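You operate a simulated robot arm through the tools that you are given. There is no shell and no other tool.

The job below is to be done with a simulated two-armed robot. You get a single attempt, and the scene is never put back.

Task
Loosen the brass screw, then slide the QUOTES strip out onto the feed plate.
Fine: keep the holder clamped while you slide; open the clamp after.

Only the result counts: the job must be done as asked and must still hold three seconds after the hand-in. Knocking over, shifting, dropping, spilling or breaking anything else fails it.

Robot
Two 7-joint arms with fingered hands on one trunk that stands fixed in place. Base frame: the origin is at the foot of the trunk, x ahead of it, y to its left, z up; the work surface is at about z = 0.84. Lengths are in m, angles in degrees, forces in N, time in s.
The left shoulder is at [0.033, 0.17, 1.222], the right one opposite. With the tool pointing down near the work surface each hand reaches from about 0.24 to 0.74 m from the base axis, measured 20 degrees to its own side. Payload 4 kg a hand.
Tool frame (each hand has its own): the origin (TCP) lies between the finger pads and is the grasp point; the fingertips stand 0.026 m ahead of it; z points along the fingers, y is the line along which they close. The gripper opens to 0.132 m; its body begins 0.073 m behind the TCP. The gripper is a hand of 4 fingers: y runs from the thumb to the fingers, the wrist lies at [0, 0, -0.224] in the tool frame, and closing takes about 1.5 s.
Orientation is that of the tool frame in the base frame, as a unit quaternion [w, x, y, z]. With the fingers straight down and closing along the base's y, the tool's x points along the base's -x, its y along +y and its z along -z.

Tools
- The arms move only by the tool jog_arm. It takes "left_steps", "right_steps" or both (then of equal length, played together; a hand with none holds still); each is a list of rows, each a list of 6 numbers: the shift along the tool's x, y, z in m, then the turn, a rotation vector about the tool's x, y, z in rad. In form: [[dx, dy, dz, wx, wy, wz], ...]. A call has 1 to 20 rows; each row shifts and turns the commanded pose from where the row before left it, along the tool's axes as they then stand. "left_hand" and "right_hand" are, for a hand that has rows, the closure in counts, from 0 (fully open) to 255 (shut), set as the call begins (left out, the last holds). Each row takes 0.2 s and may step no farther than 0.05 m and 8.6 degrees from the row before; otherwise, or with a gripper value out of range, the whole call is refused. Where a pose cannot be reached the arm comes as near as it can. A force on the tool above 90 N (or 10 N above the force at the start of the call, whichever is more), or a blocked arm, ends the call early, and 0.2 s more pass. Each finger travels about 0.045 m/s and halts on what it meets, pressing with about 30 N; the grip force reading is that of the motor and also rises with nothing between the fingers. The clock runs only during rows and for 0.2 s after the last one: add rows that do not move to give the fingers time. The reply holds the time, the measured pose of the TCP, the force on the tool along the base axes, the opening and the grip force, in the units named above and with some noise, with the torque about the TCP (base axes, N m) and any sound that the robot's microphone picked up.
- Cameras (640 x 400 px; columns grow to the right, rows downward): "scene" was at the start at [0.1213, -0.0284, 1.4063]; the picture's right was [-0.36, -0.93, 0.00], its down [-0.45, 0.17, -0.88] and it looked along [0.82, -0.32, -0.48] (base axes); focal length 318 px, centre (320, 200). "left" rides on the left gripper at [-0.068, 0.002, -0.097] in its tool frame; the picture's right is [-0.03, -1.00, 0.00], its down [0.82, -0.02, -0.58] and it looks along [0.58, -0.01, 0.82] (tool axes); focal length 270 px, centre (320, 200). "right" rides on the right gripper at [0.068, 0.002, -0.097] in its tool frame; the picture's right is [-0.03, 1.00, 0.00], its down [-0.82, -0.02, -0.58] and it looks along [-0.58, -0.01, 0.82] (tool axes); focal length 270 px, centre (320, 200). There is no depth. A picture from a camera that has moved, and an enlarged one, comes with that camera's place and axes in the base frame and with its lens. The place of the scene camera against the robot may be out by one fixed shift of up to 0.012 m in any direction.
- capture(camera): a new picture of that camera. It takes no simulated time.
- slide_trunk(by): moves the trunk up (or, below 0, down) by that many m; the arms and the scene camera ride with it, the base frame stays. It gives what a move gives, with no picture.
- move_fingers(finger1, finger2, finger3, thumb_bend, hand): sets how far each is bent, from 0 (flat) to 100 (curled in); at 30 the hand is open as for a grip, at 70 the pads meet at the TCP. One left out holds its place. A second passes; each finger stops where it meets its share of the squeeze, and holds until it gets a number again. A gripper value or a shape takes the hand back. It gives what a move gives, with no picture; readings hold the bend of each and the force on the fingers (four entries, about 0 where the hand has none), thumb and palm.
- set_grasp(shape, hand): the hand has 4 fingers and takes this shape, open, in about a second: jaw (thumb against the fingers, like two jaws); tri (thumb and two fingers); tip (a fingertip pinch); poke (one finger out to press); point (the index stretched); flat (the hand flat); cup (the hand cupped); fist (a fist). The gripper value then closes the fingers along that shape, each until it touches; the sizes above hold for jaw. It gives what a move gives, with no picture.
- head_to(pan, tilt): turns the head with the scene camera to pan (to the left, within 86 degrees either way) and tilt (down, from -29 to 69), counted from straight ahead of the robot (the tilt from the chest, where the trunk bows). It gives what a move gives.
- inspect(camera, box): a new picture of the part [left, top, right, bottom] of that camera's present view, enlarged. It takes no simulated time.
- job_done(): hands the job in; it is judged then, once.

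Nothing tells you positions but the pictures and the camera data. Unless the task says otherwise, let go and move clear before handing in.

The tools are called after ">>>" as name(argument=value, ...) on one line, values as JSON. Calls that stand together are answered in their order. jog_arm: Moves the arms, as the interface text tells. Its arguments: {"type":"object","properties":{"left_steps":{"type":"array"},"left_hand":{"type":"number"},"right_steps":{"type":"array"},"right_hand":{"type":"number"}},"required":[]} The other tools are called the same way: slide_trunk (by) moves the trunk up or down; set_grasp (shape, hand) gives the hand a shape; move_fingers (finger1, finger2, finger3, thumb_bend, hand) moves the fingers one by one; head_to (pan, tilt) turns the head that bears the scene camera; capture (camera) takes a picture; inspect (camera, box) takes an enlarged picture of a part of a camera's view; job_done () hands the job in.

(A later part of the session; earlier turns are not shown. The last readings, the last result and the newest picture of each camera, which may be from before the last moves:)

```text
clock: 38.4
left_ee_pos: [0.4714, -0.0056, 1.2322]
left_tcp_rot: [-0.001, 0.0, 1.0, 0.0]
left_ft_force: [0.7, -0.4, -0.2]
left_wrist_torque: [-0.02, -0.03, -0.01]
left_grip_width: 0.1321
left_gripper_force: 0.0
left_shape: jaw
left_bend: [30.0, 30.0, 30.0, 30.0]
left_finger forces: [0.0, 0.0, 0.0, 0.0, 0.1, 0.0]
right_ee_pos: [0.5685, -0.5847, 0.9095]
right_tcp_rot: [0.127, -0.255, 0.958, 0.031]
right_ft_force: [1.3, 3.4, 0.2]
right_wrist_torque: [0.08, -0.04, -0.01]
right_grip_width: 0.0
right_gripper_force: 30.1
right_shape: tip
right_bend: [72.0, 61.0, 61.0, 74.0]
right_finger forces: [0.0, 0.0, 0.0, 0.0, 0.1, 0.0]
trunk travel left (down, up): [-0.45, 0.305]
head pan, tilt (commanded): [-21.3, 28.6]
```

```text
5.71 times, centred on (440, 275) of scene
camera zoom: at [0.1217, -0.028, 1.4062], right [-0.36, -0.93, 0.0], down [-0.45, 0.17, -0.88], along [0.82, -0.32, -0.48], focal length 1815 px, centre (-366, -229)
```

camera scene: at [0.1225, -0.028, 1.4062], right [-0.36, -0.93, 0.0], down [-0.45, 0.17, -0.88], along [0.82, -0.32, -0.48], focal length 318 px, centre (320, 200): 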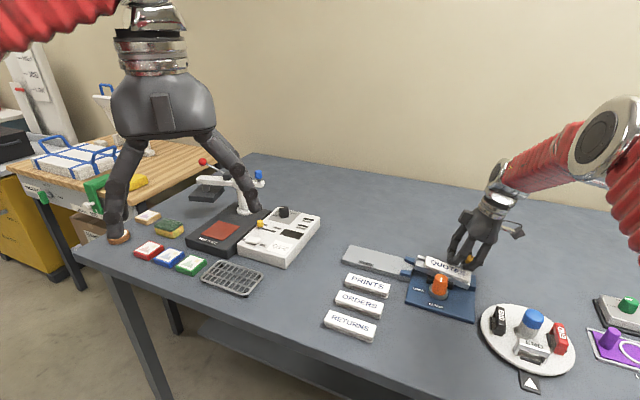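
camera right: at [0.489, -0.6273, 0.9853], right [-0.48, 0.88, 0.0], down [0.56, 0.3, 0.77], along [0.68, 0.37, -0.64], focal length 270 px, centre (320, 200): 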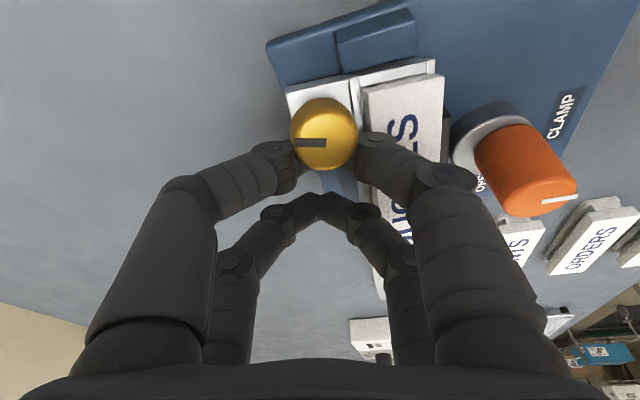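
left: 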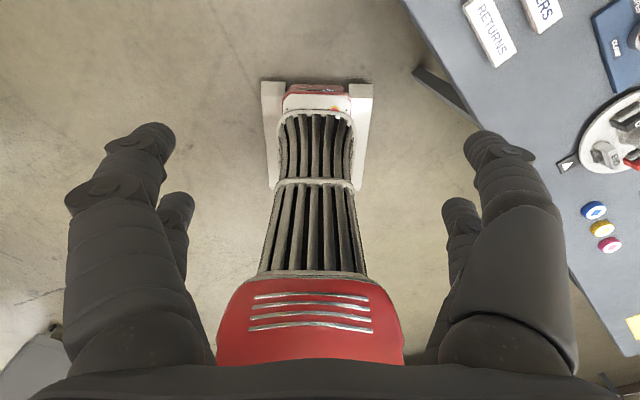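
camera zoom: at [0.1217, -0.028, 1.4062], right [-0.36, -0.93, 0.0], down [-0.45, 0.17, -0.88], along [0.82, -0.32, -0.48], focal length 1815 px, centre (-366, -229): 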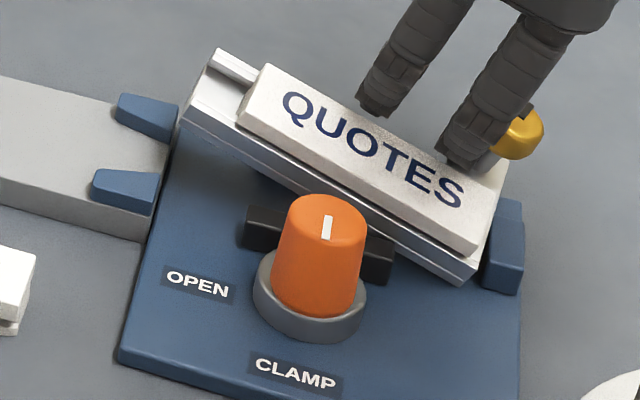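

Turning back carried the holder with it, so it is not held firmly, and the finger readings show the grip on the head is gone. I stop and look closely before touching anything else.

>>> inspect(camera="right", box=[240, 60, 440, 220])

>>> inspect(camera="scene", box=[440, 220, 500, 290])

>>> inspect(camera="right", box=[340, 60, 500, 320])

```text
2.50 times, centred on (340, 140) of right
camera zoom: at [0.489, -0.6273, 0.9853], right [-0.48, 0.88, 0.0], down [0.56, 0.3, 0.77], along [0.68, 0.37, -0.64], focal length 676 px, centre (270, 350)
```

zoom: 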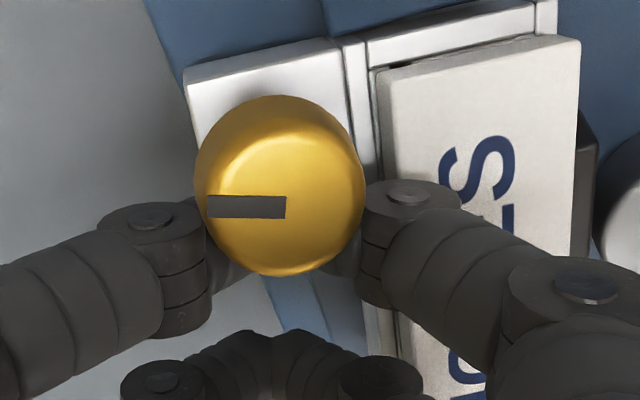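

```text
5.71 times, centred on (470, 255) of scene
camera zoom: at [0.1217, -0.028, 1.4062], right [-0.36, -0.93, 0.0], down [-0.45, 0.17, -0.88], along [0.82, -0.32, -0.48], focal length 1815 px, centre (-537, -114)
```

zoom: 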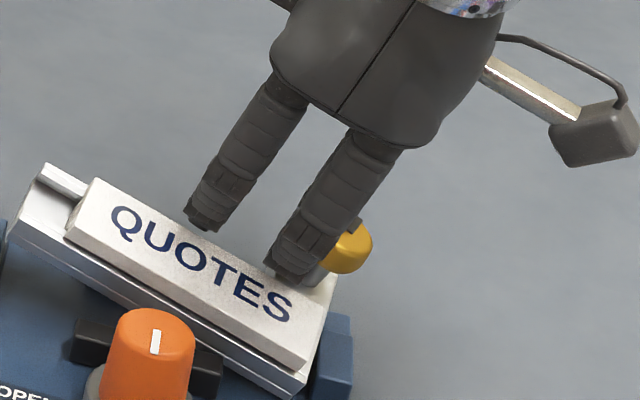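

```text
1.54 times, centred on (420, 190) of right
camera zoom: at [0.489, -0.6273, 0.9853], right [-0.48, 0.88, 0.0], down [0.56, 0.3, 0.77], along [0.68, 0.37, -0.64], focal length 416 px, centre (166, 215)
```

zoom: 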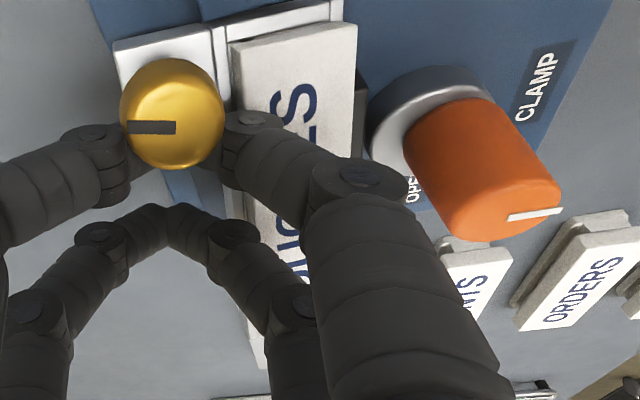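

I take a fresh reading without moving, to see whether the fingers still hold anything.

>>> jog_arm(right_steps=[[0, 0, 0, 0, 0, 0]])

>>> inspect(camera="scene", box=[380, 220, 540, 320])

```text
clock: 38.8
left_ee_pos: [0.4723, -0.0055, 1.2325]
left_tcp_rot: [0.0, 0.0, 1.0, 0.0]
left_ft_force: [0.4, 0.0, 0.2]
left_wrist_torque: [-0.01, 0.0, -0.01]
left_grip_width: 0.132
left_gripper_force: 0.1
left_shape: jaw
left_bend: [30.0, 30.0, 30.0, 30.0]
left_finger forces: [0.1, 0.0, 0.1, 0.0, 0.0, 0.0]
right_ee_pos: [0.5692, -0.5851, 0.9097]
right_tcp_rot: [0.127, -0.257, 0.957, 0.031]
right_ft_force: [1.1, 3.1, -0.7]
right_wrist_torque: [0.08, 0.02, -0.05]
right_grip_width: 0.0002
right_gripper_force: 29.6
right_shape: tip
right_bend: [72.0, 61.0, 61.0, 74.0]
right_finger forces: [0.1, 0.0, 0.0, 0.0, 0.0, 0.1]
trunk travel left (down, up): [-0.45, 0.305]
head pan, tilt (commanded): [-21.3, 28.6]
```

```text
4.00 times, centred on (460, 270) of scene
camera zoom: at [0.1217, -0.0281, 1.4062], right [-0.36, -0.93, 0.0], down [-0.45, 0.17, -0.88], along [0.82, -0.32, -0.48], focal length 1270 px, centre (-240, -80)
```

zoom: 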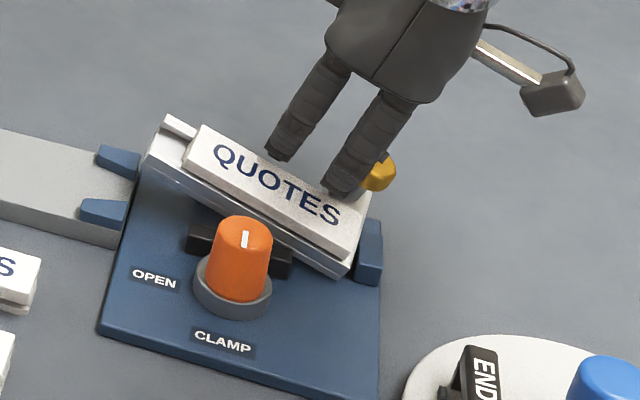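

The fingertips seem to have slipped under the screw head and may be propping up the screw end. The holder sits rotated and tilted in its cradle. I lower the hand a few millimetres to let it settle before freeing the fingers.

>>> jog_arm(right_steps=[[0.00104, 0, 0.00386, 0, 0, 0], [0, 0, 0, 0, 0, 0]])

>>> inspect(camera="right", box=[240, 60, 440, 220])

>>> inspect(camera="scene", box=[400, 230, 500, 310])

```text
clock: 39.4
left_ee_pos: [0.4717, -0.0055, 1.2307]
left_tcp_rot: [-0.001, 0.001, 1.0, 0.0]
left_ft_force: [0.7, 0.0, -0.3]
left_wrist_torque: [0.0, -0.01, -0.02]
left_grip_width: 0.1321
left_gripper_force: 0.1
left_shape: jaw
left_bend: [30.0, 30.0, 30.0, 30.0]
left_finger forces: [0.1, 0.0, 0.0, 0.0, 0.0, 0.0]
right_ee_pos: [0.5687, -0.5843, 0.9068]
right_tcp_rot: [0.128, -0.255, 0.958, 0.031]
right_ft_force: [2.3, 1.3, 5.8]
right_wrist_torque: [0.07, 0.06, -0.01]
right_grip_width: 0.0
right_gripper_force: 29.8
right_shape: tip
right_bend: [73.0, 61.0, 61.0, 74.0]
right_finger forces: [0.0, 0.0, 0.0, 0.1, 0.1, 0.0]
trunk travel left (down, up): [-0.45, 0.305]
head pan, tilt (commanded): [-21.3, 28.6]
```

```text
2.50 times, centred on (340, 140) of right
camera zoom: at [0.4897, -0.6268, 0.9821], right [-0.48, 0.88, 0.0], down [0.56, 0.3, 0.77], along [0.68, 0.37, -0.64], focal length 676 px, centre (270, 350)
```

zoom: 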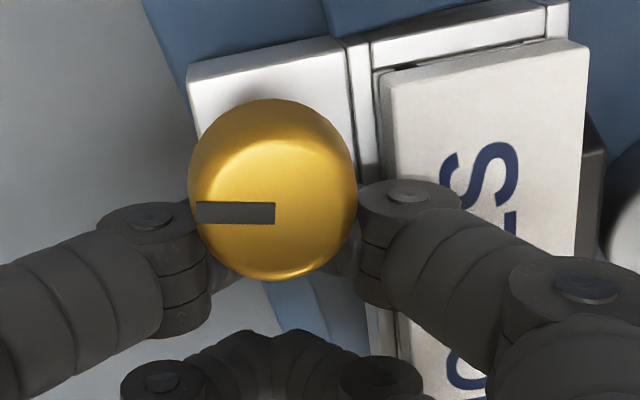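

```text
5.00 times, centred on (450, 270) of scene
camera zoom: at [0.1213, -0.0276, 1.4064], right [-0.36, -0.93, 0.0], down [-0.45, 0.17, -0.88], along [0.82, -0.32, -0.48], focal length 1588 px, centre (-330, -150)
```

zoom: 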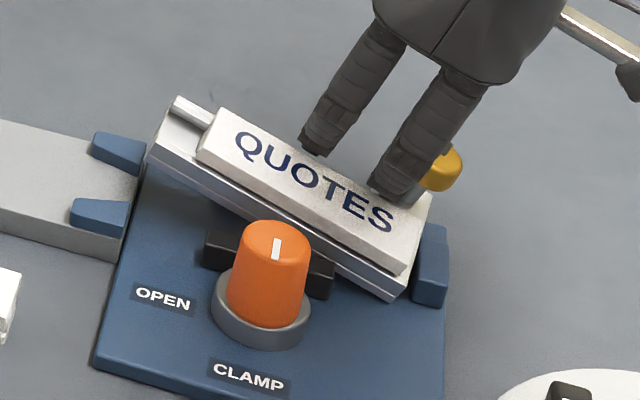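

Pressing down meets resistance, so the fingers rest on the holder rather than hold it up. I come up again slightly and slide the fingers out sideways from beneath the head in small steps.

>>> jog_arm(right_steps=[[-0.0008, 0, -0.0032, 0, 0, 0], [-0.006, 0, 0, 0, 0, 0], [-0.006, 0, 0, 0, 0, 0], [0, 0, 0, 0, 0, 0]])

>>> inspect(camera="right", box=[200, 40, 480, 220])

>>> inspect(camera="scene", box=[400, 230, 500, 310])

```text
clock: 40.4
left_ee_pos: [0.4726, -0.0073, 1.2331]
left_tcp_rot: [-0.001, 0.0, 1.0, 0.0]
left_ft_force: [-0.4, 0.4, 1.1]
left_wrist_torque: [0.01, 0.01, 0.0]
left_grip_width: 0.1318
left_gripper_force: 0.1
left_shape: jaw
left_bend: [30.0, 30.0, 30.0, 30.0]
left_finger forces: [0.0, 0.0, 0.0, 0.0, 0.1, 0.0]
right_ee_pos: [0.5782, -0.5772, 0.9119]
right_tcp_rot: [0.128, -0.257, 0.957, 0.031]
right_ft_force: [0.7, 0.2, -0.8]
right_wrist_torque: [-0.01, -0.01, 0.04]
right_grip_width: 0.0001
right_gripper_force: 30.2
right_shape: tip
right_bend: [73.0, 61.0, 61.0, 73.0]
right_finger forces: [0.0, 0.0, 0.0, 0.0, 0.0, 0.0]
trunk travel left (down, up): [-0.45, 0.305]
head pan, tilt (commanded): [-21.3, 28.6]
```

```text
2.22 times, centred on (340, 130) of right
camera zoom: at [0.4992, -0.6217, 0.9873], right [-0.48, 0.88, 0.0], down [0.56, 0.3, 0.77], along [0.68, 0.37, -0.64], focal length 601 px, centre (276, 356)
```

zoom: 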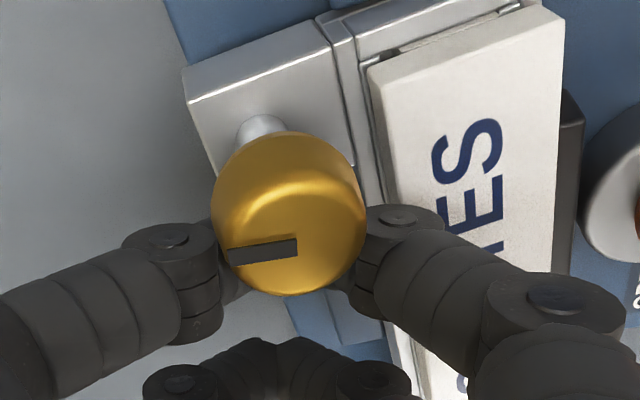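

```text
5.00 times, centred on (450, 270) of scene
camera zoom: at [0.1215, -0.0285, 1.4062], right [-0.36, -0.93, 0.0], down [-0.45, 0.17, -0.88], along [0.82, -0.32, -0.48], focal length 1588 px, centre (-330, -150)
```

zoom: 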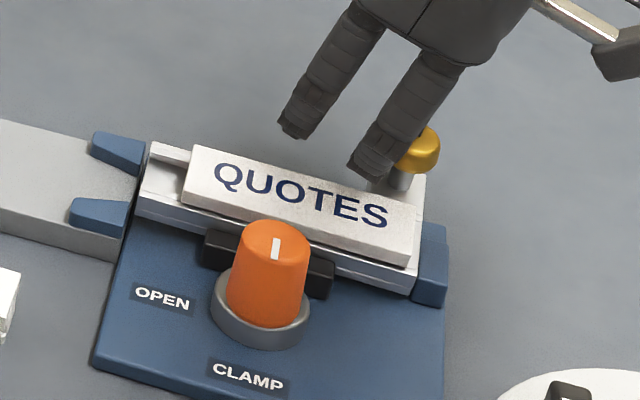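

Once the fingers slid off, the holder sprang back into its seat and now looks aligned again, so the clamp is holding it elastically. I move the rest of the way out and up for a clear view.

>>> jog_arm(right_steps=[[-0.006, 0, -0.001, 0, 0, 0], [-0.006, 0, -0.002, 0, 0, 0], [-0.006, 0, -0.006, 0, 0, 0], [-0.003, 0, -0.015, 0, 0, 0], [0, 0, -0.02, 0, 0, 0], [0, 0, -0.03, 0, 0, 0], [0, 0, 0, 0, 0, 0]])

>>> capture(camera="right")

>>> inspect(camera="scene", box=[400, 230, 500, 310])

```text
clock: 42.0
left_ee_pos: [0.473, -0.0059, 1.2318]
left_tcp_rot: [0.0, 0.0, 1.0, 0.0]
left_ft_force: [-0.1, 0.2, -0.5]
left_wrist_torque: [0.02, 0.06, 0.02]
left_grip_width: 0.132
left_gripper_force: 0.0
left_shape: jaw
left_bend: [30.0, 30.0, 30.0, 30.0]
left_finger forces: [0.0, 0.1, 0.0, 0.1, 0.1, 0.1]
right_ee_pos: [0.579, -0.5797, 0.9882]
right_tcp_rot: [0.126, -0.256, 0.958, 0.032]
right_ft_force: [0.4, 0.2, 0.4]
right_wrist_torque: [-0.01, 0.02, 0.01]
right_grip_width: 0.0
right_gripper_force: 29.6
right_shape: tip
right_bend: [73.0, 61.0, 61.0, 73.0]
right_finger forces: [0.1, 0.1, 0.0, 0.1, 0.0, 0.0]
trunk travel left (down, up): [-0.45, 0.305]
head pan, tilt (commanded): [-21.3, 28.6]
```

```text
taken
camera right: at [0.4998, -0.621, 1.0646], right [-0.48, 0.88, 0.0], down [0.56, 0.3, 0.77], along [0.68, 0.37, -0.64], focal length 270 px, centre (320, 200)
```

right: 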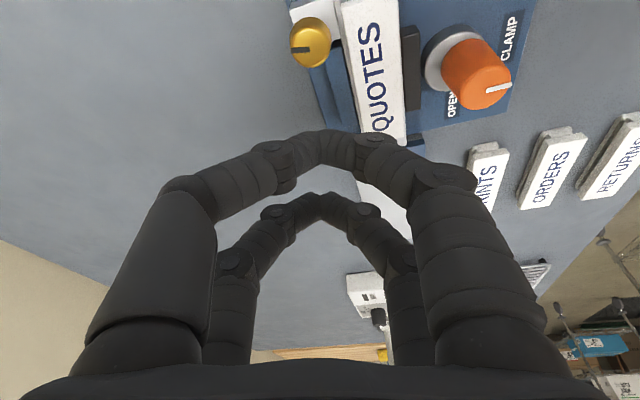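

```text
5.00 times, centred on (450, 270) of scene
camera zoom: at [0.1223, -0.0287, 1.4061], right [-0.36, -0.93, 0.0], down [-0.45, 0.17, -0.88], along [0.82, -0.32, -0.48], focal length 1588 px, centre (-330, -150)
```

zoom: 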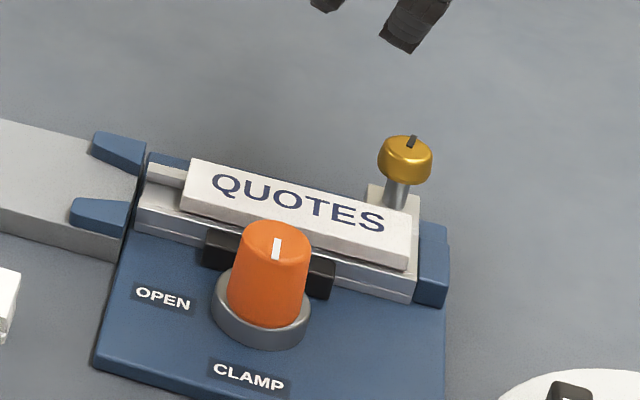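

The holder is back exactly where it was and is intact, and the screw mark shows a net turn of about 75°. From now on I'll turn in shorter arcs at constant height. I swing the hand clockwise in free air for a fresh grip and hover over the screw again.

>>> jog_arm(right_steps=[[-0.0052, 0, -0.0193, 0, 0, 0], [0, 0, 0, 0.0371, 0, 0.1385], [0, 0, 0, 0.0371, 0, 0.1385], [0, 0, 0, 0.0371, 0, 0.1385], [0, 0, 0, 0.0371, 0, 0.1385], [0, 0, 0, 0.0371, 0, 0.1385], [0, 0, 0, 0.0371, 0, 0.1385], [0, 0, 0, 0.0371, 0, 0.1385], [0, 0, 0, 0.0371, 0, 0.1385], [0, 0, 0, 0.0371, 0, 0.1385], [0, 0, 0, 0.0371, 0, 0.1385], [0, 0, 0, 0.0371, 0, 0.1385], [0, 0, 0, 0.0371, 0, 0.1385], [0, 0, 0, 0.0371, 0, 0.1385], [0, 0, 0, 0.0371, 0, 0.1385], [-0.0092, -0.0108, 0.0157, 0, 0, 0], [-0.0092, -0.0108, 0.0157, 0, 0, 0], [0, 0, 0, 0, 0, 0]], right_hand=175)

>>> capture(camera="right")

>>> inspect(camera="scene", box=[400, 180, 540, 310])

```text
clock: 45.8
left_ee_pos: [0.4709, -0.0065, 1.2327]
left_tcp_rot: [-0.002, -0.001, 1.0, 0.0]
left_ft_force: [-0.1, 0.3, 0.0]
left_wrist_torque: [0.01, -0.01, 0.01]
left_grip_width: 0.1319
left_gripper_force: 0.0
left_shape: jaw
left_bend: [30.0, 30.0, 30.0, 30.0]
left_finger forces: [0.1, 0.0, 0.1, 0.0, 0.0, 0.0]
right_ee_pos: [0.56, -0.6063, 0.9828]
right_tcp_rot: [0.098, 0.671, 0.73, -0.089]
right_ft_force: [-0.3, 0.3, -0.3]
right_wrist_torque: [0.0, 0.03, 0.03]
right_grip_width: 0.0411
right_gripper_force: 0.1
right_shape: tip
right_bend: [74.0, 74.0, 74.0, 70.0]
right_finger forces: [0.0, 0.0, 0.1, 0.0, 0.1, 0.0]
trunk travel left (down, up): [-0.45, 0.305]
head pan, tilt (commanded): [-21.3, 28.6]
```

```text
taken
camera right: at [0.5543, -0.5134, 1.058], right [1.0, 0.06, 0.01], down [0.03, -0.63, 0.77], along [0.05, -0.77, -0.64], focal length 270 px, centre (320, 200)
```

right: 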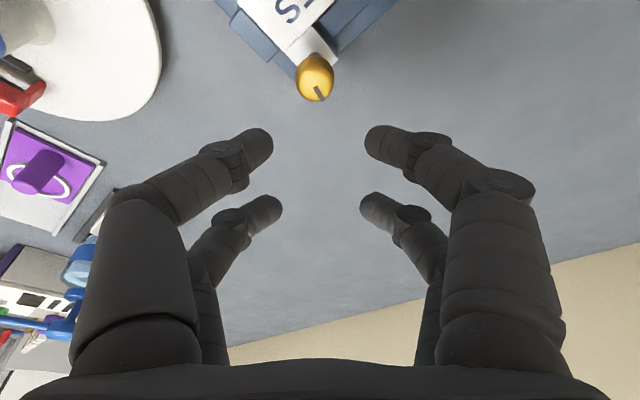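

```text
3.08 times, centred on (470, 245) of scene
camera zoom: at [0.1215, -0.0283, 1.4063], right [-0.36, -0.93, 0.0], down [-0.45, 0.17, -0.88], along [0.82, -0.32, -0.48], focal length 977 px, centre (-142, 62)
```

zoom: 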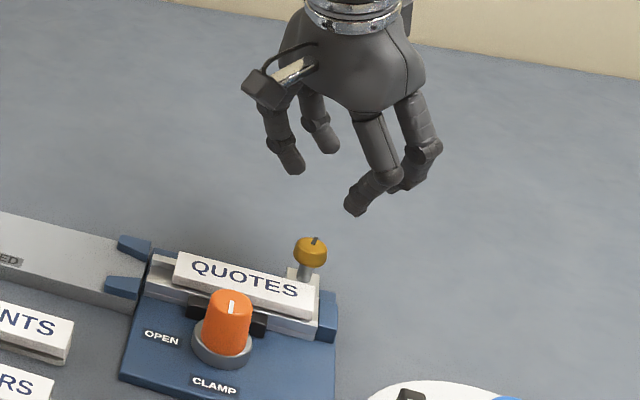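

The hand is at the new angle above the screw. I enlarge the view to measure the offset to the head.

>>> inspect(camera="right", box=[240, 20, 400, 120])

>>> inspect(camera="scene", box=[440, 245, 490, 290])

```text
4.00 times, centred on (320, 70) of right
camera zoom: at [0.5543, -0.5134, 1.058], right [1.0, 0.06, 0.01], down [0.03, -0.63, 0.77], along [0.05, -0.77, -0.64], focal length 1081 px, centre (320, 720)
```

zoom: 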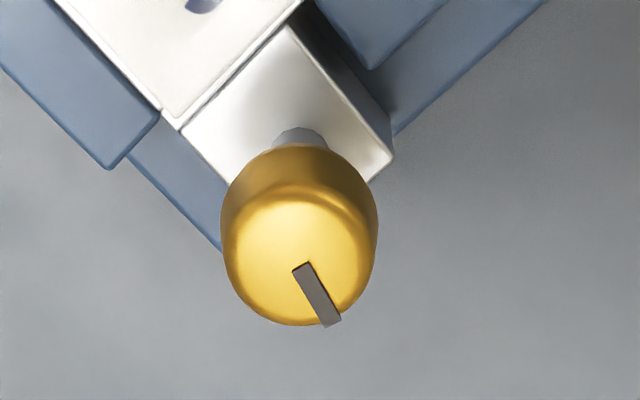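

```text
8.89 times, centred on (465, 268) of scene
camera zoom: at [0.1215, -0.0283, 1.4063], right [-0.36, -0.93, 0.0], down [-0.45, 0.17, -0.88], along [0.82, -0.32, -0.48], focal length 2823 px, centre (-969, -400)
```

zoom: 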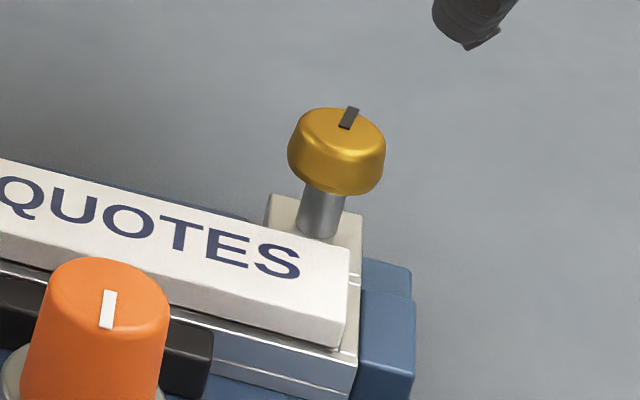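

The screw mark now shows about 70° of turn in all, and the holder sits within about a millimetre of its old place. I lower towards the head in steps.

>>> jog_arm(right_steps=[[0.0034, -0.0008, 0.0208, 0, 0, 0], [0.0034, -0.0008, 0.0208, 0, 0, 0], [0.0034, -0.0008, 0.0208, 0, 0, 0], [0, 0, 0, 0, 0, 0]])

>>> capture(camera="right")

>>> inspect(camera="scene", box=[430, 210, 520, 290])

```text
clock: 46.8
left_ee_pos: [0.4717, -0.0067, 1.2323]
left_tcp_rot: [0.001, 0.0, 1.0, 0.001]
left_ft_force: [0.7, 1.2, 0.1]
left_wrist_torque: [0.03, -0.04, -0.02]
left_grip_width: 0.1318
left_gripper_force: 0.0
left_shape: jaw
left_bend: [30.0, 30.0, 30.0, 30.0]
left_finger forces: [0.0, 0.0, 0.0, 0.1, 0.0, 0.1]
right_ee_pos: [0.5572, -0.6136, 0.9195]
right_tcp_rot: [0.099, 0.671, 0.73, -0.088]
right_ft_force: [0.9, 0.4, 0.4]
right_wrist_torque: [0.0, -0.02, -0.02]
right_grip_width: 0.041
right_gripper_force: 0.1
right_shape: tip
right_bend: [74.0, 74.0, 74.0, 70.0]
right_finger forces: [0.0, 0.1, 0.0, 0.0, 0.1, 0.1]
trunk travel left (down, up): [-0.45, 0.305]
head pan, tilt (commanded): [-21.3, 28.6]
```

```text
taken
camera right: at [0.5525, -0.5205, 0.9959], right [1.0, 0.06, 0.01], down [0.03, -0.63, 0.77], along [0.05, -0.77, -0.64], focal length 270 px, centre (320, 200)
```

right: 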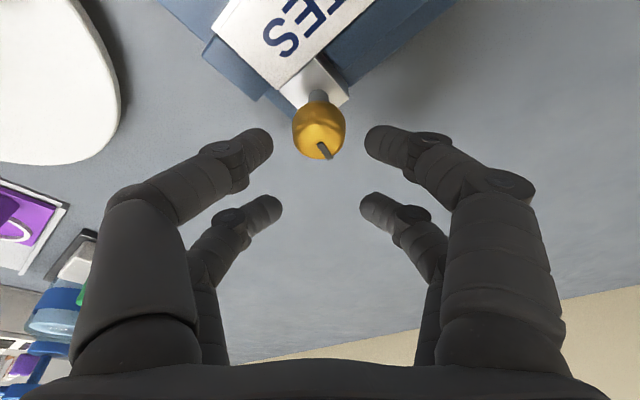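

```text
5.00 times, centred on (475, 250) of scene
camera zoom: at [0.1212, -0.0282, 1.4063], right [-0.36, -0.93, 0.0], down [-0.45, 0.17, -0.88], along [0.82, -0.32, -0.48], focal length 1588 px, centre (-455, -50)
```

zoom: 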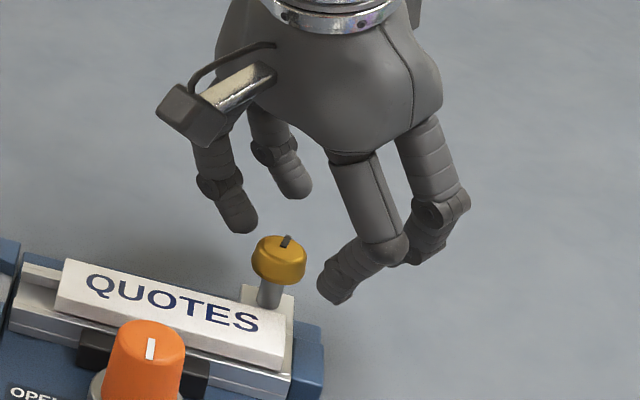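

Centred between the near fingertips again. I lower the last 15 mm and close.

>>> jog_arm(right_steps=[[0.0012, 0, 0.0078, 0, 0, 0], [0.0012, 0, 0.0078, 0, 0, 0], [0, 0, 0, 0, 0, 0]])

>>> capture(camera="right")

>>> jog_arm(right_steps=[[0, 0, 0, 0, 0, 0], [0, 0, 0, 0, 0, 0], [0, 0, 0, 0, 0, 0], [0, 0, 0, 0, 0, 0], [0, 0, 0, 0, 0, 0], [0, 0, 0, 0, 0, 0]], right_hand=255)

>>> capture(camera="right")

>>> inspect(camera="scene", box=[430, 210, 520, 290])

```text
clock: 47.6
left_ee_pos: [0.4729, -0.0062, 1.2331]
left_tcp_rot: [-0.002, 0.0, 1.0, 0.0]
left_ft_force: [-0.2, -0.1, -0.2]
left_wrist_torque: [-0.01, 0.0, 0.0]
left_grip_width: 0.132
left_gripper_force: 0.1
left_shape: jaw
left_bend: [30.0, 30.0, 30.0, 30.0]
left_finger forces: [0.0, 0.1, 0.0, 0.1, 0.0, 0.0]
right_ee_pos: [0.559, -0.6144, 0.9031]
right_tcp_rot: [0.1, 0.67, 0.73, -0.089]
right_ft_force: [-0.4, -0.2, -0.6]
right_wrist_torque: [0.02, -0.01, -0.02]
right_grip_width: 0.0411
right_gripper_force: 0.0
right_shape: tip
right_bend: [74.0, 74.0, 74.0, 70.0]
right_finger forces: [0.0, 0.0, 0.0, 0.0, 0.0, 0.0]
trunk travel left (down, up): [-0.45, 0.305]
head pan, tilt (commanded): [-21.3, 28.6]
```

```text
taken
camera right: at [0.5536, -0.5221, 0.9795], right [1.0, 0.06, 0.01], down [0.03, -0.63, 0.77], along [0.05, -0.77, -0.64], focal length 270 px, centre (320, 200)
```

right: 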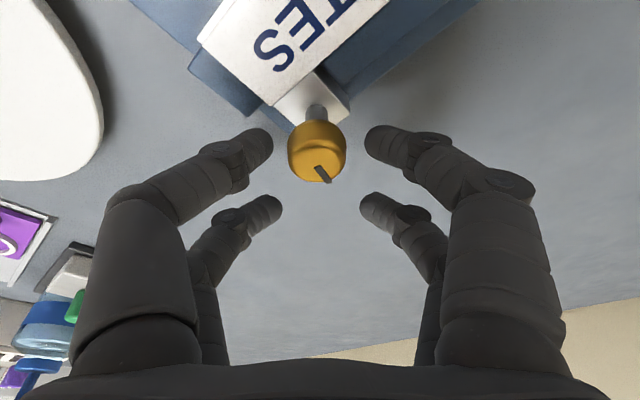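

```text
clock: 49.0
left_ee_pos: [0.4712, -0.0075, 1.232]
left_tcp_rot: [0.0, 0.0, 1.0, 0.0]
left_ft_force: [0.0, -0.4, -0.5]
left_wrist_torque: [0.02, 0.01, 0.02]
left_grip_width: 0.1322
left_gripper_force: 0.2
left_shape: jaw
left_bend: [30.0, 30.0, 30.0, 30.0]
left_finger forces: [0.0, 0.0, 0.1, 0.0, 0.1, 0.0]
right_ee_pos: [0.5594, -0.6171, 0.9046]
right_tcp_rot: [0.099, 0.671, 0.73, -0.089]
right_ft_force: [1.6, -11.8, 2.7]
right_wrist_torque: [-0.22, -0.1, -0.02]
right_grip_width: 0.0003
right_gripper_force: 30.0
right_shape: tip
right_bend: [73.0, 61.0, 61.0, 74.0]
right_finger forces: [0.0, 0.0, 0.0, 0.0, 0.0, 0.0]
trunk travel left (down, up): [-0.45, 0.305]
head pan, tilt (commanded): [-21.3, 28.6]
```

```text
taken
camera right: at [0.5535, -0.5243, 0.9794], right [1.0, 0.06, 0.01], down [0.03, -0.63, 0.77], along [0.05, -0.77, -0.63], focal length 270 px, centre (320, 200)
```

right: 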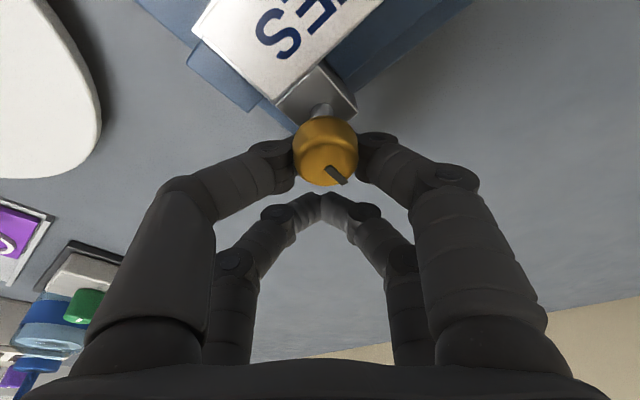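

```text
5.00 times, centred on (475, 250) of scene
camera zoom: at [0.1217, -0.0298, 1.4062], right [-0.36, -0.93, 0.0], down [-0.45, 0.17, -0.88], along [0.82, -0.32, -0.48], focal length 1588 px, centre (-455, -50)
```

zoom: 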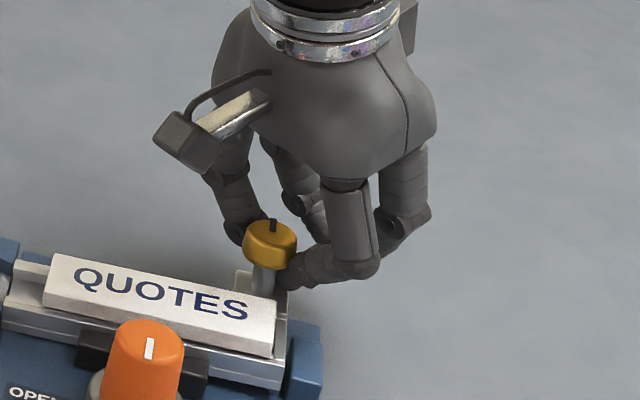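

On closing, the fingertips passed behind the head and nudged it, so the real pinch point is a little higher and nearer the hand's axis than I assumed. I open again, let the holder settle, and shift the hand about 3 mm towards the head and slightly up.

>>> jog_arm(right_steps=[[0, 0, 0, 0, 0, 0], [0, 0, 0, 0, 0, 0], [0, 0, 0, 0, 0, 0], [0, 0, 0, 0, 0, 0], [0.0027, 0, -0.0033, 0, 0, 0], [0, 0, 0, 0, 0, 0]], right_hand=172)

>>> inspect(camera="right", box=[220, 80, 420, 230])

>>> inspect(camera="scene", box=[430, 210, 520, 290])

```text
clock: 50.4
left_ee_pos: [0.4713, -0.0051, 1.2321]
left_tcp_rot: [0.0, 0.0, 1.0, 0.0]
left_ft_force: [-0.1, -0.7, 0.5]
left_wrist_torque: [-0.02, 0.02, -0.03]
left_grip_width: 0.1317
left_gripper_force: 0.0
left_shape: jaw
left_bend: [30.0, 30.0, 30.0, 30.0]
left_finger forces: [0.0, 0.1, 0.0, 0.0, 0.1, 0.1]
right_ee_pos: [0.5588, -0.6119, 0.906]
right_tcp_rot: [0.099, 0.67, 0.73, -0.089]
right_ft_force: [0.5, 0.6, 0.4]
right_wrist_torque: [0.0, 0.01, -0.01]
right_grip_width: 0.0424
right_gripper_force: 0.1
right_shape: tip
right_bend: [74.0, 74.0, 74.0, 70.0]
right_finger forces: [0.1, 0.0, 0.0, 0.0, 0.0, 0.0]
trunk travel left (down, up): [-0.45, 0.305]
head pan, tilt (commanded): [-21.3, 28.6]
```

```text
2.67 times, centred on (320, 155) of right
camera zoom: at [0.5531, -0.5186, 0.9821], right [1.0, 0.06, 0.01], down [0.03, -0.64, 0.77], along [0.05, -0.77, -0.64], focal length 721 px, centre (320, 320)
```

zoom: 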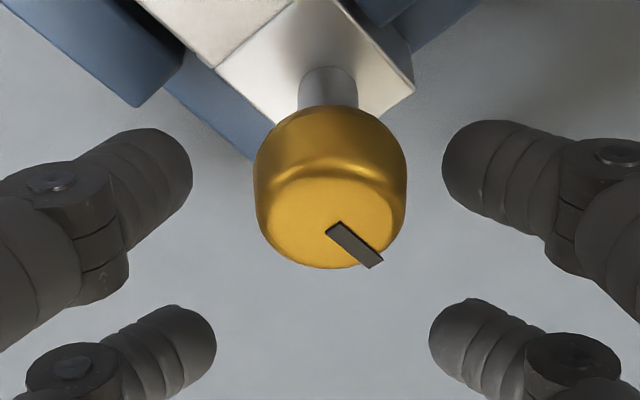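

```text
5.00 times, centred on (475, 250) of scene
camera zoom: at [0.1217, -0.0285, 1.4062], right [-0.36, -0.93, 0.0], down [-0.45, 0.17, -0.88], along [0.82, -0.32, -0.48], focal length 1588 px, centre (-455, -50)
```

zoom: 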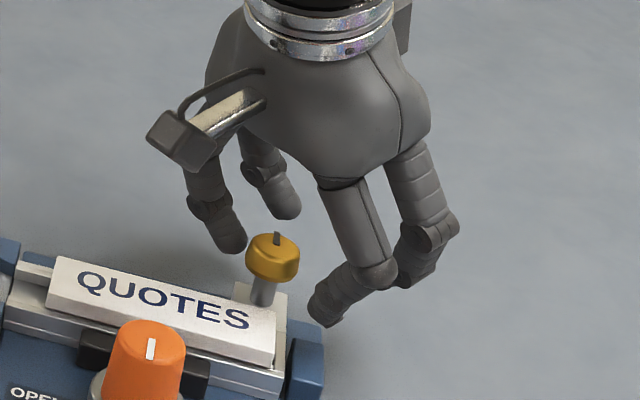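

The holder shifted a few millimetres when the head was nudged. I check its seat in the wider view before continuing.

>>> inspect(camera="scene", box=[400, 230, 500, 310])

>>> inspect(camera="scene", box=[395, 245, 455, 295])

```text
5.00 times, centred on (450, 270) of scene
camera zoom: at [0.1217, -0.0285, 1.4062], right [-0.36, -0.93, 0.0], down [-0.45, 0.17, -0.88], along [0.82, -0.32, -0.48], focal length 1588 px, centre (-330, -150)
```

zoom: 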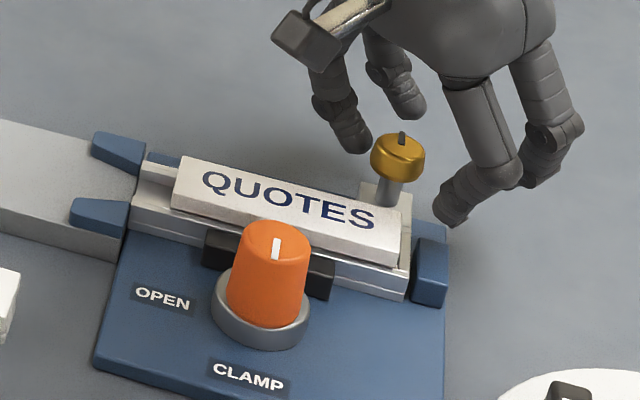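

```text
8.00 times, centred on (425, 270) of scene
camera zoom: at [0.1217, -0.0285, 1.4062], right [-0.36, -0.93, 0.0], down [-0.45, 0.17, -0.88], along [0.82, -0.32, -0.48], focal length 2541 px, centre (-520, -360)
```

zoom: 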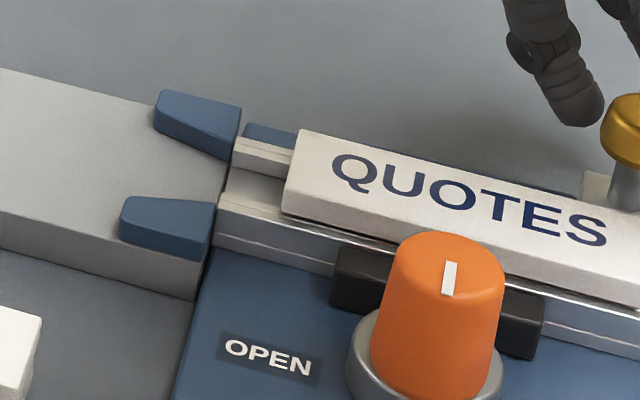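

The holder slid about 4–5 mm towards the feed plate but is still straight in its seat; I'll push it back later. Now I fine-tune by 2 mm and close on the head again.

>>> jog_arm(right_steps=[[0.002, 0.0022, -0.0006, 0, 0, 0], [0, 0, 0, 0, 0, 0]])

>>> jog_arm(right_steps=[[0, 0, 0, 0, 0, 0], [0, 0, 0, 0, 0, 0], [0, 0, 0, 0, 0, 0]], right_hand=212)

>>> inspect(camera="right", box=[220, 80, 420, 230])

>>> inspect(camera="scene", box=[430, 230, 500, 290])

```text
clock: 51.0
left_ee_pos: [0.472, -0.0066, 1.2312]
left_tcp_rot: [0.0, 0.0, 1.0, 0.001]
left_ft_force: [0.3, -0.7, 0.7]
left_wrist_torque: [0.02, 0.0, -0.01]
left_grip_width: 0.1318
left_gripper_force: 0.0
left_shape: jaw
left_bend: [30.0, 30.0, 30.0, 30.0]
left_finger forces: [0.0, 0.0, 0.1, 0.0, 0.0, 0.1]
right_ee_pos: [0.5605, -0.6086, 0.9071]
right_tcp_rot: [0.099, 0.671, 0.729, -0.089]
right_ft_force: [0.5, -1.0, 0.4]
right_wrist_torque: [-0.03, -0.02, 0.0]
right_grip_width: 0.0424
right_gripper_force: 0.0
right_shape: tip
right_bend: [74.0, 74.0, 74.0, 70.0]
right_finger forces: [0.0, 0.0, 0.0, 0.1, 0.0, 0.1]
trunk travel left (down, up): [-0.45, 0.305]
head pan, tilt (commanded): [-21.3, 28.6]
```

```text
clock: 51.8
left_ee_pos: [0.4728, -0.0061, 1.2329]
left_tcp_rot: [-0.001, 0.0, 1.0, 0.0]
left_ft_force: [-0.1, -0.2, -0.4]
left_wrist_torque: [0.0, -0.01, 0.0]
left_grip_width: 0.1318
left_gripper_force: 0.0
left_shape: jaw
left_bend: [30.0, 30.0, 30.0, 30.0]
left_finger forces: [0.0, 0.0, 0.0, 0.0, 0.0, 0.0]
right_ee_pos: [0.5603, -0.6089, 0.907]
right_tcp_rot: [0.099, 0.67, 0.73, -0.089]
right_ft_force: [-0.5, 0.0, -0.7]
right_wrist_torque: [-0.04, -0.03, -0.01]
right_grip_width: 0.0227
right_gripper_force: 0.1
right_shape: tip
right_bend: [73.0, 73.0, 73.0, 70.0]
right_finger forces: [0.0, 0.0, 0.0, 0.0, 0.0, 0.0]
trunk travel left (down, up): [-0.45, 0.305]
head pan, tilt (commanded): [-21.3, 28.6]
```

```text
2.67 times, centred on (320, 155) of right
camera zoom: at [0.5551, -0.5161, 0.9821], right [1.0, 0.06, 0.01], down [0.03, -0.63, 0.77], along [0.05, -0.77, -0.64], focal length 721 px, centre (320, 320)
```

zoom: 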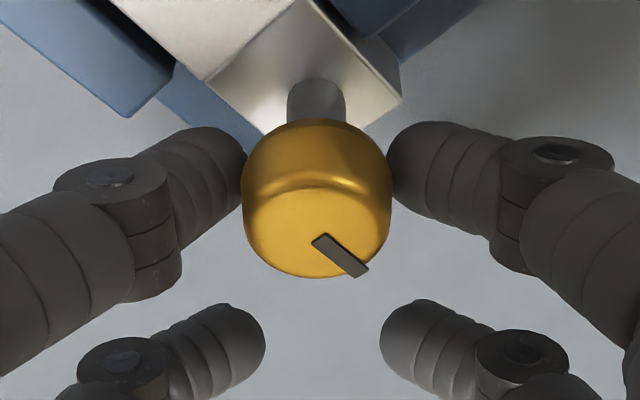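

```text
6.67 times, centred on (465, 260) of scene
camera zoom: at [0.1216, -0.0284, 1.4062], right [-0.36, -0.93, 0.0], down [-0.45, 0.17, -0.88], along [0.82, -0.32, -0.48], focal length 2118 px, centre (-647, -200)
```

zoom: 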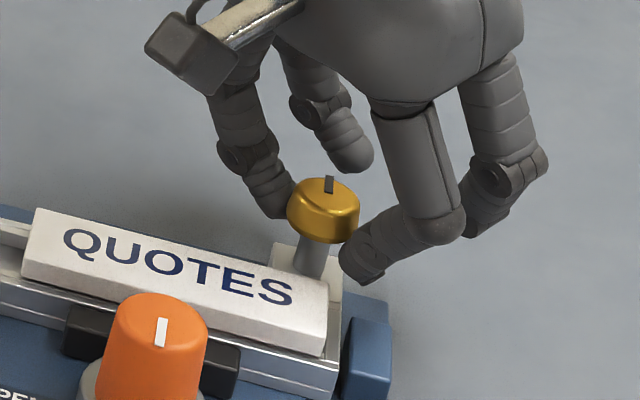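

The fingertips touch the head but about 5 mm too low, at its lower edge, which explains the slipping. I open slightly, raise 5 mm and close firmly.

>>> jog_arm(right_steps=[[0, 0, 0, 0, 0, 0], [-0.0011, 0, -0.0048, 0, 0, 0], [0, 0, 0, 0, 0, 0]], right_hand=190)

>>> jog_arm(right_steps=[[0, 0, 0, 0, 0, 0], [0, 0, 0, 0, 0, 0], [0, 0, 0, 0, 0, 0], [0, 0, 0, 0, 0, 0], [0, 0, 0, 0, 0, 0]], right_hand=255)

>>> inspect(camera="right", box=[220, 80, 420, 230])

>>> inspect(camera="scene", box=[430, 230, 500, 290])

```text
clock: 52.6
left_ee_pos: [0.4716, -0.0061, 1.2323]
left_tcp_rot: [-0.001, 0.0, 1.0, -0.001]
left_ft_force: [0.4, 0.2, 0.5]
left_wrist_torque: [0.01, 0.04, 0.01]
left_grip_width: 0.1319
left_gripper_force: 0.2
left_shape: jaw
left_bend: [30.0, 30.0, 30.0, 30.0]
left_finger forces: [0.2, 0.0, 0.0, 0.1, 0.0, 0.1]
right_ee_pos: [0.5603, -0.6094, 0.9129]
right_tcp_rot: [0.098, 0.671, 0.729, -0.089]
right_ft_force: [-0.2, 0.1, -0.2]
right_wrist_torque: [0.02, 0.04, -0.02]
right_grip_width: 0.0333
right_gripper_force: 0.1
right_shape: tip
right_bend: [73.0, 73.0, 73.0, 70.0]
right_finger forces: [0.0, 0.1, 0.0, 0.0, 0.0, 0.0]
trunk travel left (down, up): [-0.45, 0.305]
head pan, tilt (commanded): [-21.3, 28.6]
```

```text
clock: 53.8
left_ee_pos: [0.4717, -0.0057, 1.233]
left_tcp_rot: [0.0, 0.0, 1.0, 0.0]
left_ft_force: [0.3, -0.1, 0.4]
left_wrist_torque: [0.01, -0.01, 0.01]
left_grip_width: 0.132
left_gripper_force: 0.1
left_shape: jaw
left_bend: [30.0, 30.0, 30.0, 30.0]
left_finger forces: [0.0, 0.1, 0.0, 0.0, 0.0, 0.1]
right_ee_pos: [0.5611, -0.6079, 0.9115]
right_tcp_rot: [0.098, 0.671, 0.73, -0.089]
right_ft_force: [-0.4, -0.6, 1.0]
right_wrist_torque: [-0.04, -0.01, -0.04]
right_grip_width: 0.0081
right_gripper_force: 30.0
right_shape: tip
right_bend: [73.0, 61.0, 61.0, 70.0]
right_finger forces: [25.9, 0.1, 0.1, 0.0, 26.0, 0.0]
trunk travel left (down, up): [-0.45, 0.305]
head pan, tilt (commanded): [-21.3, 28.6]
```

```text
2.67 times, centred on (320, 155) of right
camera zoom: at [0.5549, -0.5162, 0.9868], right [1.0, 0.06, 0.01], down [0.03, -0.64, 0.77], along [0.05, -0.77, -0.64], focal length 721 px, centre (320, 320)
```

zoom: 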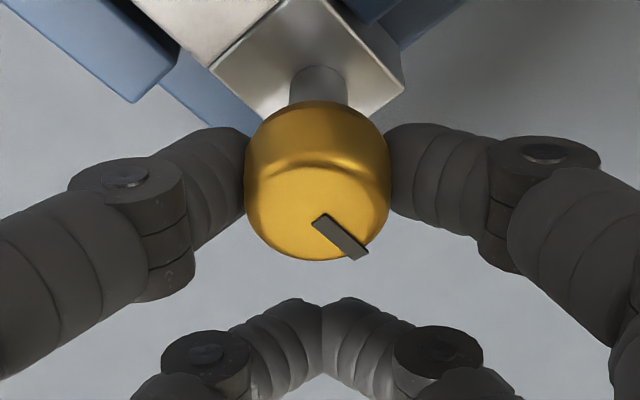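

```text
6.67 times, centred on (465, 260) of scene
camera zoom: at [0.1217, -0.0285, 1.4062], right [-0.36, -0.93, 0.0], down [-0.45, 0.17, -0.88], along [0.82, -0.32, -0.48], focal length 2118 px, centre (-647, -200)
```

zoom: 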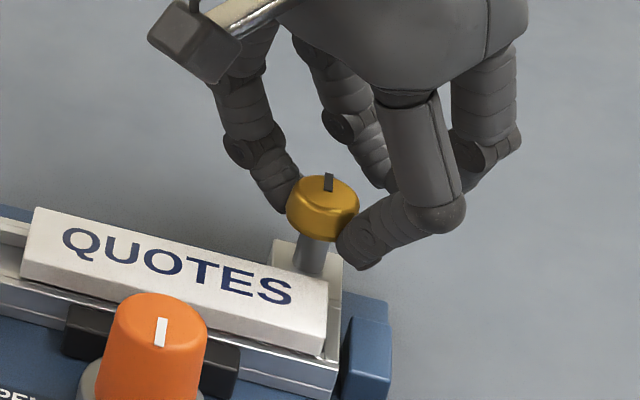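

Now the grip is good: both fingertips are on the middle of the head at a balanced 26 N, with almost no side force. I turn counter-clockwise again at constant height.

>>> jog_arm(right_steps=[[0.0001, 0.00177, 0, -0.0311, 0, -0.1159], [0.0001, 0.00177, 0, -0.0311, 0, -0.1159], [0.0001, 0.00177, 0, -0.0311, 0, -0.1159], [0.0001, 0.00177, 0, -0.0311, 0, -0.1159], [0, 0, 0, 0, 0, 0]])

>>> inspect(camera="right", box=[220, 80, 420, 230])

>>> inspect(camera="scene", box=[400, 230, 500, 310])

```text
clock: 55.0
left_ee_pos: [0.4715, -0.0072, 1.2323]
left_tcp_rot: [-0.001, 0.0, 1.0, 0.0]
left_ft_force: [-1.1, -0.1, -0.3]
left_wrist_torque: [0.03, -0.01, 0.03]
left_grip_width: 0.132
left_gripper_force: 0.1
left_shape: jaw
left_bend: [30.0, 30.0, 30.0, 30.0]
left_finger forces: [0.1, 0.1, 0.0, 0.0, 0.0, 0.0]
right_ee_pos: [0.5678, -0.6085, 0.9127]
right_tcp_rot: [0.118, 0.477, 0.868, -0.064]
right_ft_force: [0.9, -6.8, 0.4]
right_wrist_torque: [-0.07, -0.1, -0.34]
right_grip_width: 0.0081
right_gripper_force: 30.1
right_shape: tip
right_bend: [72.0, 61.0, 61.0, 71.0]
right_finger forces: [29.2, 0.1, 0.1, 0.1, 27.0, 0.1]
trunk travel left (down, up): [-0.45, 0.305]
head pan, tilt (commanded): [-21.3, 28.6]
```

```text
2.67 times, centred on (320, 155) of right
camera zoom: at [0.5204, -0.528, 0.987], right [0.86, 0.52, 0.01], down [0.32, -0.55, 0.77], along [0.4, -0.66, -0.63], focal length 721 px, centre (320, 320)
```

zoom: 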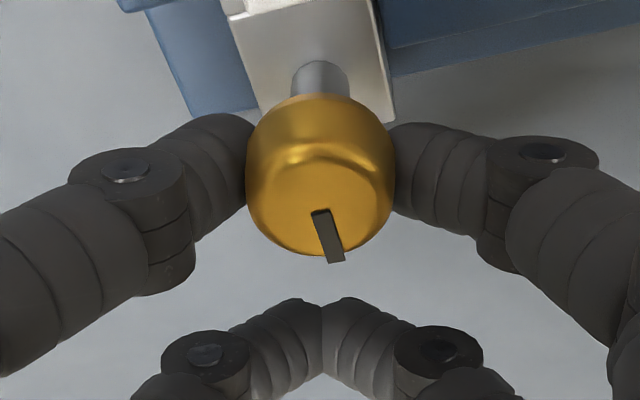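

```text
5.00 times, centred on (450, 270) of scene
camera zoom: at [0.1217, -0.0292, 1.4062], right [-0.36, -0.93, 0.0], down [-0.45, 0.17, -0.88], along [0.82, -0.32, -0.48], focal length 1588 px, centre (-330, -150)
```

zoom: 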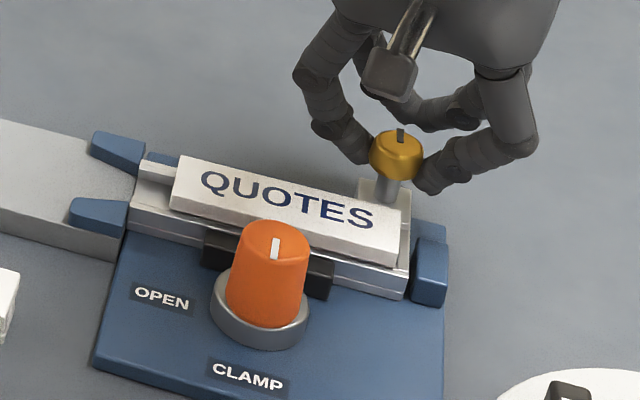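

The hand turned 27° but the mark stayed at about 90° from its start, with torque building up. So the screw is a quarter-turn and is already at its loosened stop; the earlier dragging came from turning past it. I back off a few degrees to relieve the torque, release, and lift straight up.

>>> jog_arm(right_steps=[[0, -0.0007, 0, 0.013, 0, 0.0483], [0, -0.0007, 0, 0.013, 0, 0.0483], [0, 0, 0, 0, 0, 0]])

>>> jog_arm(right_steps=[[0, 0, 0, 0, 0, 0], [0, 0, 0, 0, 0, 0], [0, 0, 0, 0, 0, 0], [-0.0026, 0, -0.0097, 0, 0, 0], [-0.0052, 0, -0.0193, 0, 0, 0], [-0.0078, 0, -0.029, 0, 0, 0], [-0.0078, 0, -0.029, 0, 0, 0], [0, 0, 0, 0, 0, 0]], right_hand=150)

>>> inspect(camera="scene", box=[400, 230, 500, 310])

>>> capture(camera="right")

```text
clock: 55.8
left_ee_pos: [0.4712, -0.0061, 1.2313]
left_tcp_rot: [-0.001, 0.0, 1.0, 0.0]
left_ft_force: [-0.5, -0.2, -0.5]
left_wrist_torque: [-0.01, 0.03, 0.01]
left_grip_width: 0.1318
left_gripper_force: 0.0
left_shape: jaw
left_bend: [30.0, 30.0, 30.0, 30.0]
left_finger forces: [0.0, 0.0, 0.0, 0.0, 0.0, 0.1]
right_ee_pos: [0.5663, -0.6078, 0.9122]
right_tcp_rot: [0.113, 0.523, 0.842, -0.069]
right_ft_force: [0.9, -6.1, 1.3]
right_wrist_torque: [-0.11, -0.11, -0.19]
right_grip_width: 0.0078
right_gripper_force: 29.7
right_shape: tip
right_bend: [73.0, 61.0, 61.0, 71.0]
right_finger forces: [27.7, 0.0, 0.0, 0.0, 27.4, 0.0]
trunk travel left (down, up): [-0.45, 0.305]
head pan, tilt (commanded): [-21.3, 28.6]
```

```text
clock: 57.6
left_ee_pos: [0.4719, -0.0063, 1.2327]
left_tcp_rot: [-0.001, 0.0, 1.0, 0.0]
left_ft_force: [0.0, -0.3, 0.2]
left_wrist_torque: [-0.01, 0.02, -0.01]
left_grip_width: 0.132
left_gripper_force: 0.0
left_shape: jaw
left_bend: [30.0, 30.0, 30.0, 30.0]
left_finger forces: [0.0, 0.0, 0.0, 0.0, 0.0, 0.1]
right_ee_pos: [0.5666, -0.6058, 1.0016]
right_tcp_rot: [0.113, 0.521, 0.843, -0.07]
right_ft_force: [0.5, 0.0, 0.2]
right_wrist_torque: [0.01, -0.03, 0.0]
right_grip_width: 0.0538
right_gripper_force: 0.1
right_shape: tip
right_bend: [73.0, 73.0, 73.0, 70.0]
right_finger forces: [0.1, 0.0, 0.1, 0.1, 0.0, 0.0]
trunk travel left (down, up): [-0.45, 0.305]
head pan, tilt (commanded): [-21.3, 28.6]
```

```text
5.00 times, centred on (450, 270) of scene
camera zoom: at [0.122, -0.0286, 1.4062], right [-0.36, -0.93, 0.0], down [-0.45, 0.17, -0.88], along [0.82, -0.32, -0.48], focal length 1588 px, centre (-330, -150)
```

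zoom: 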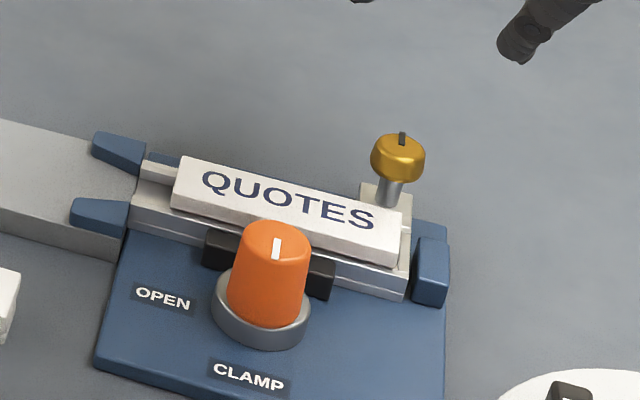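

```text
taken
camera right: at [0.5272, -0.5228, 1.0766], right [0.9, 0.43, 0.01], down [0.27, -0.58, 0.77], along [0.33, -0.7, -0.64], focal length 270 px, centre (320, 200)
```

right: 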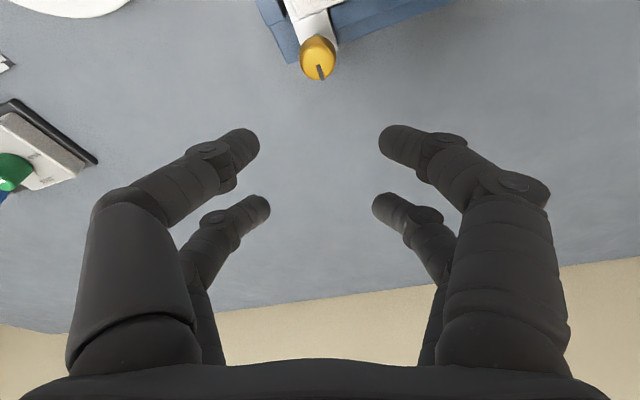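

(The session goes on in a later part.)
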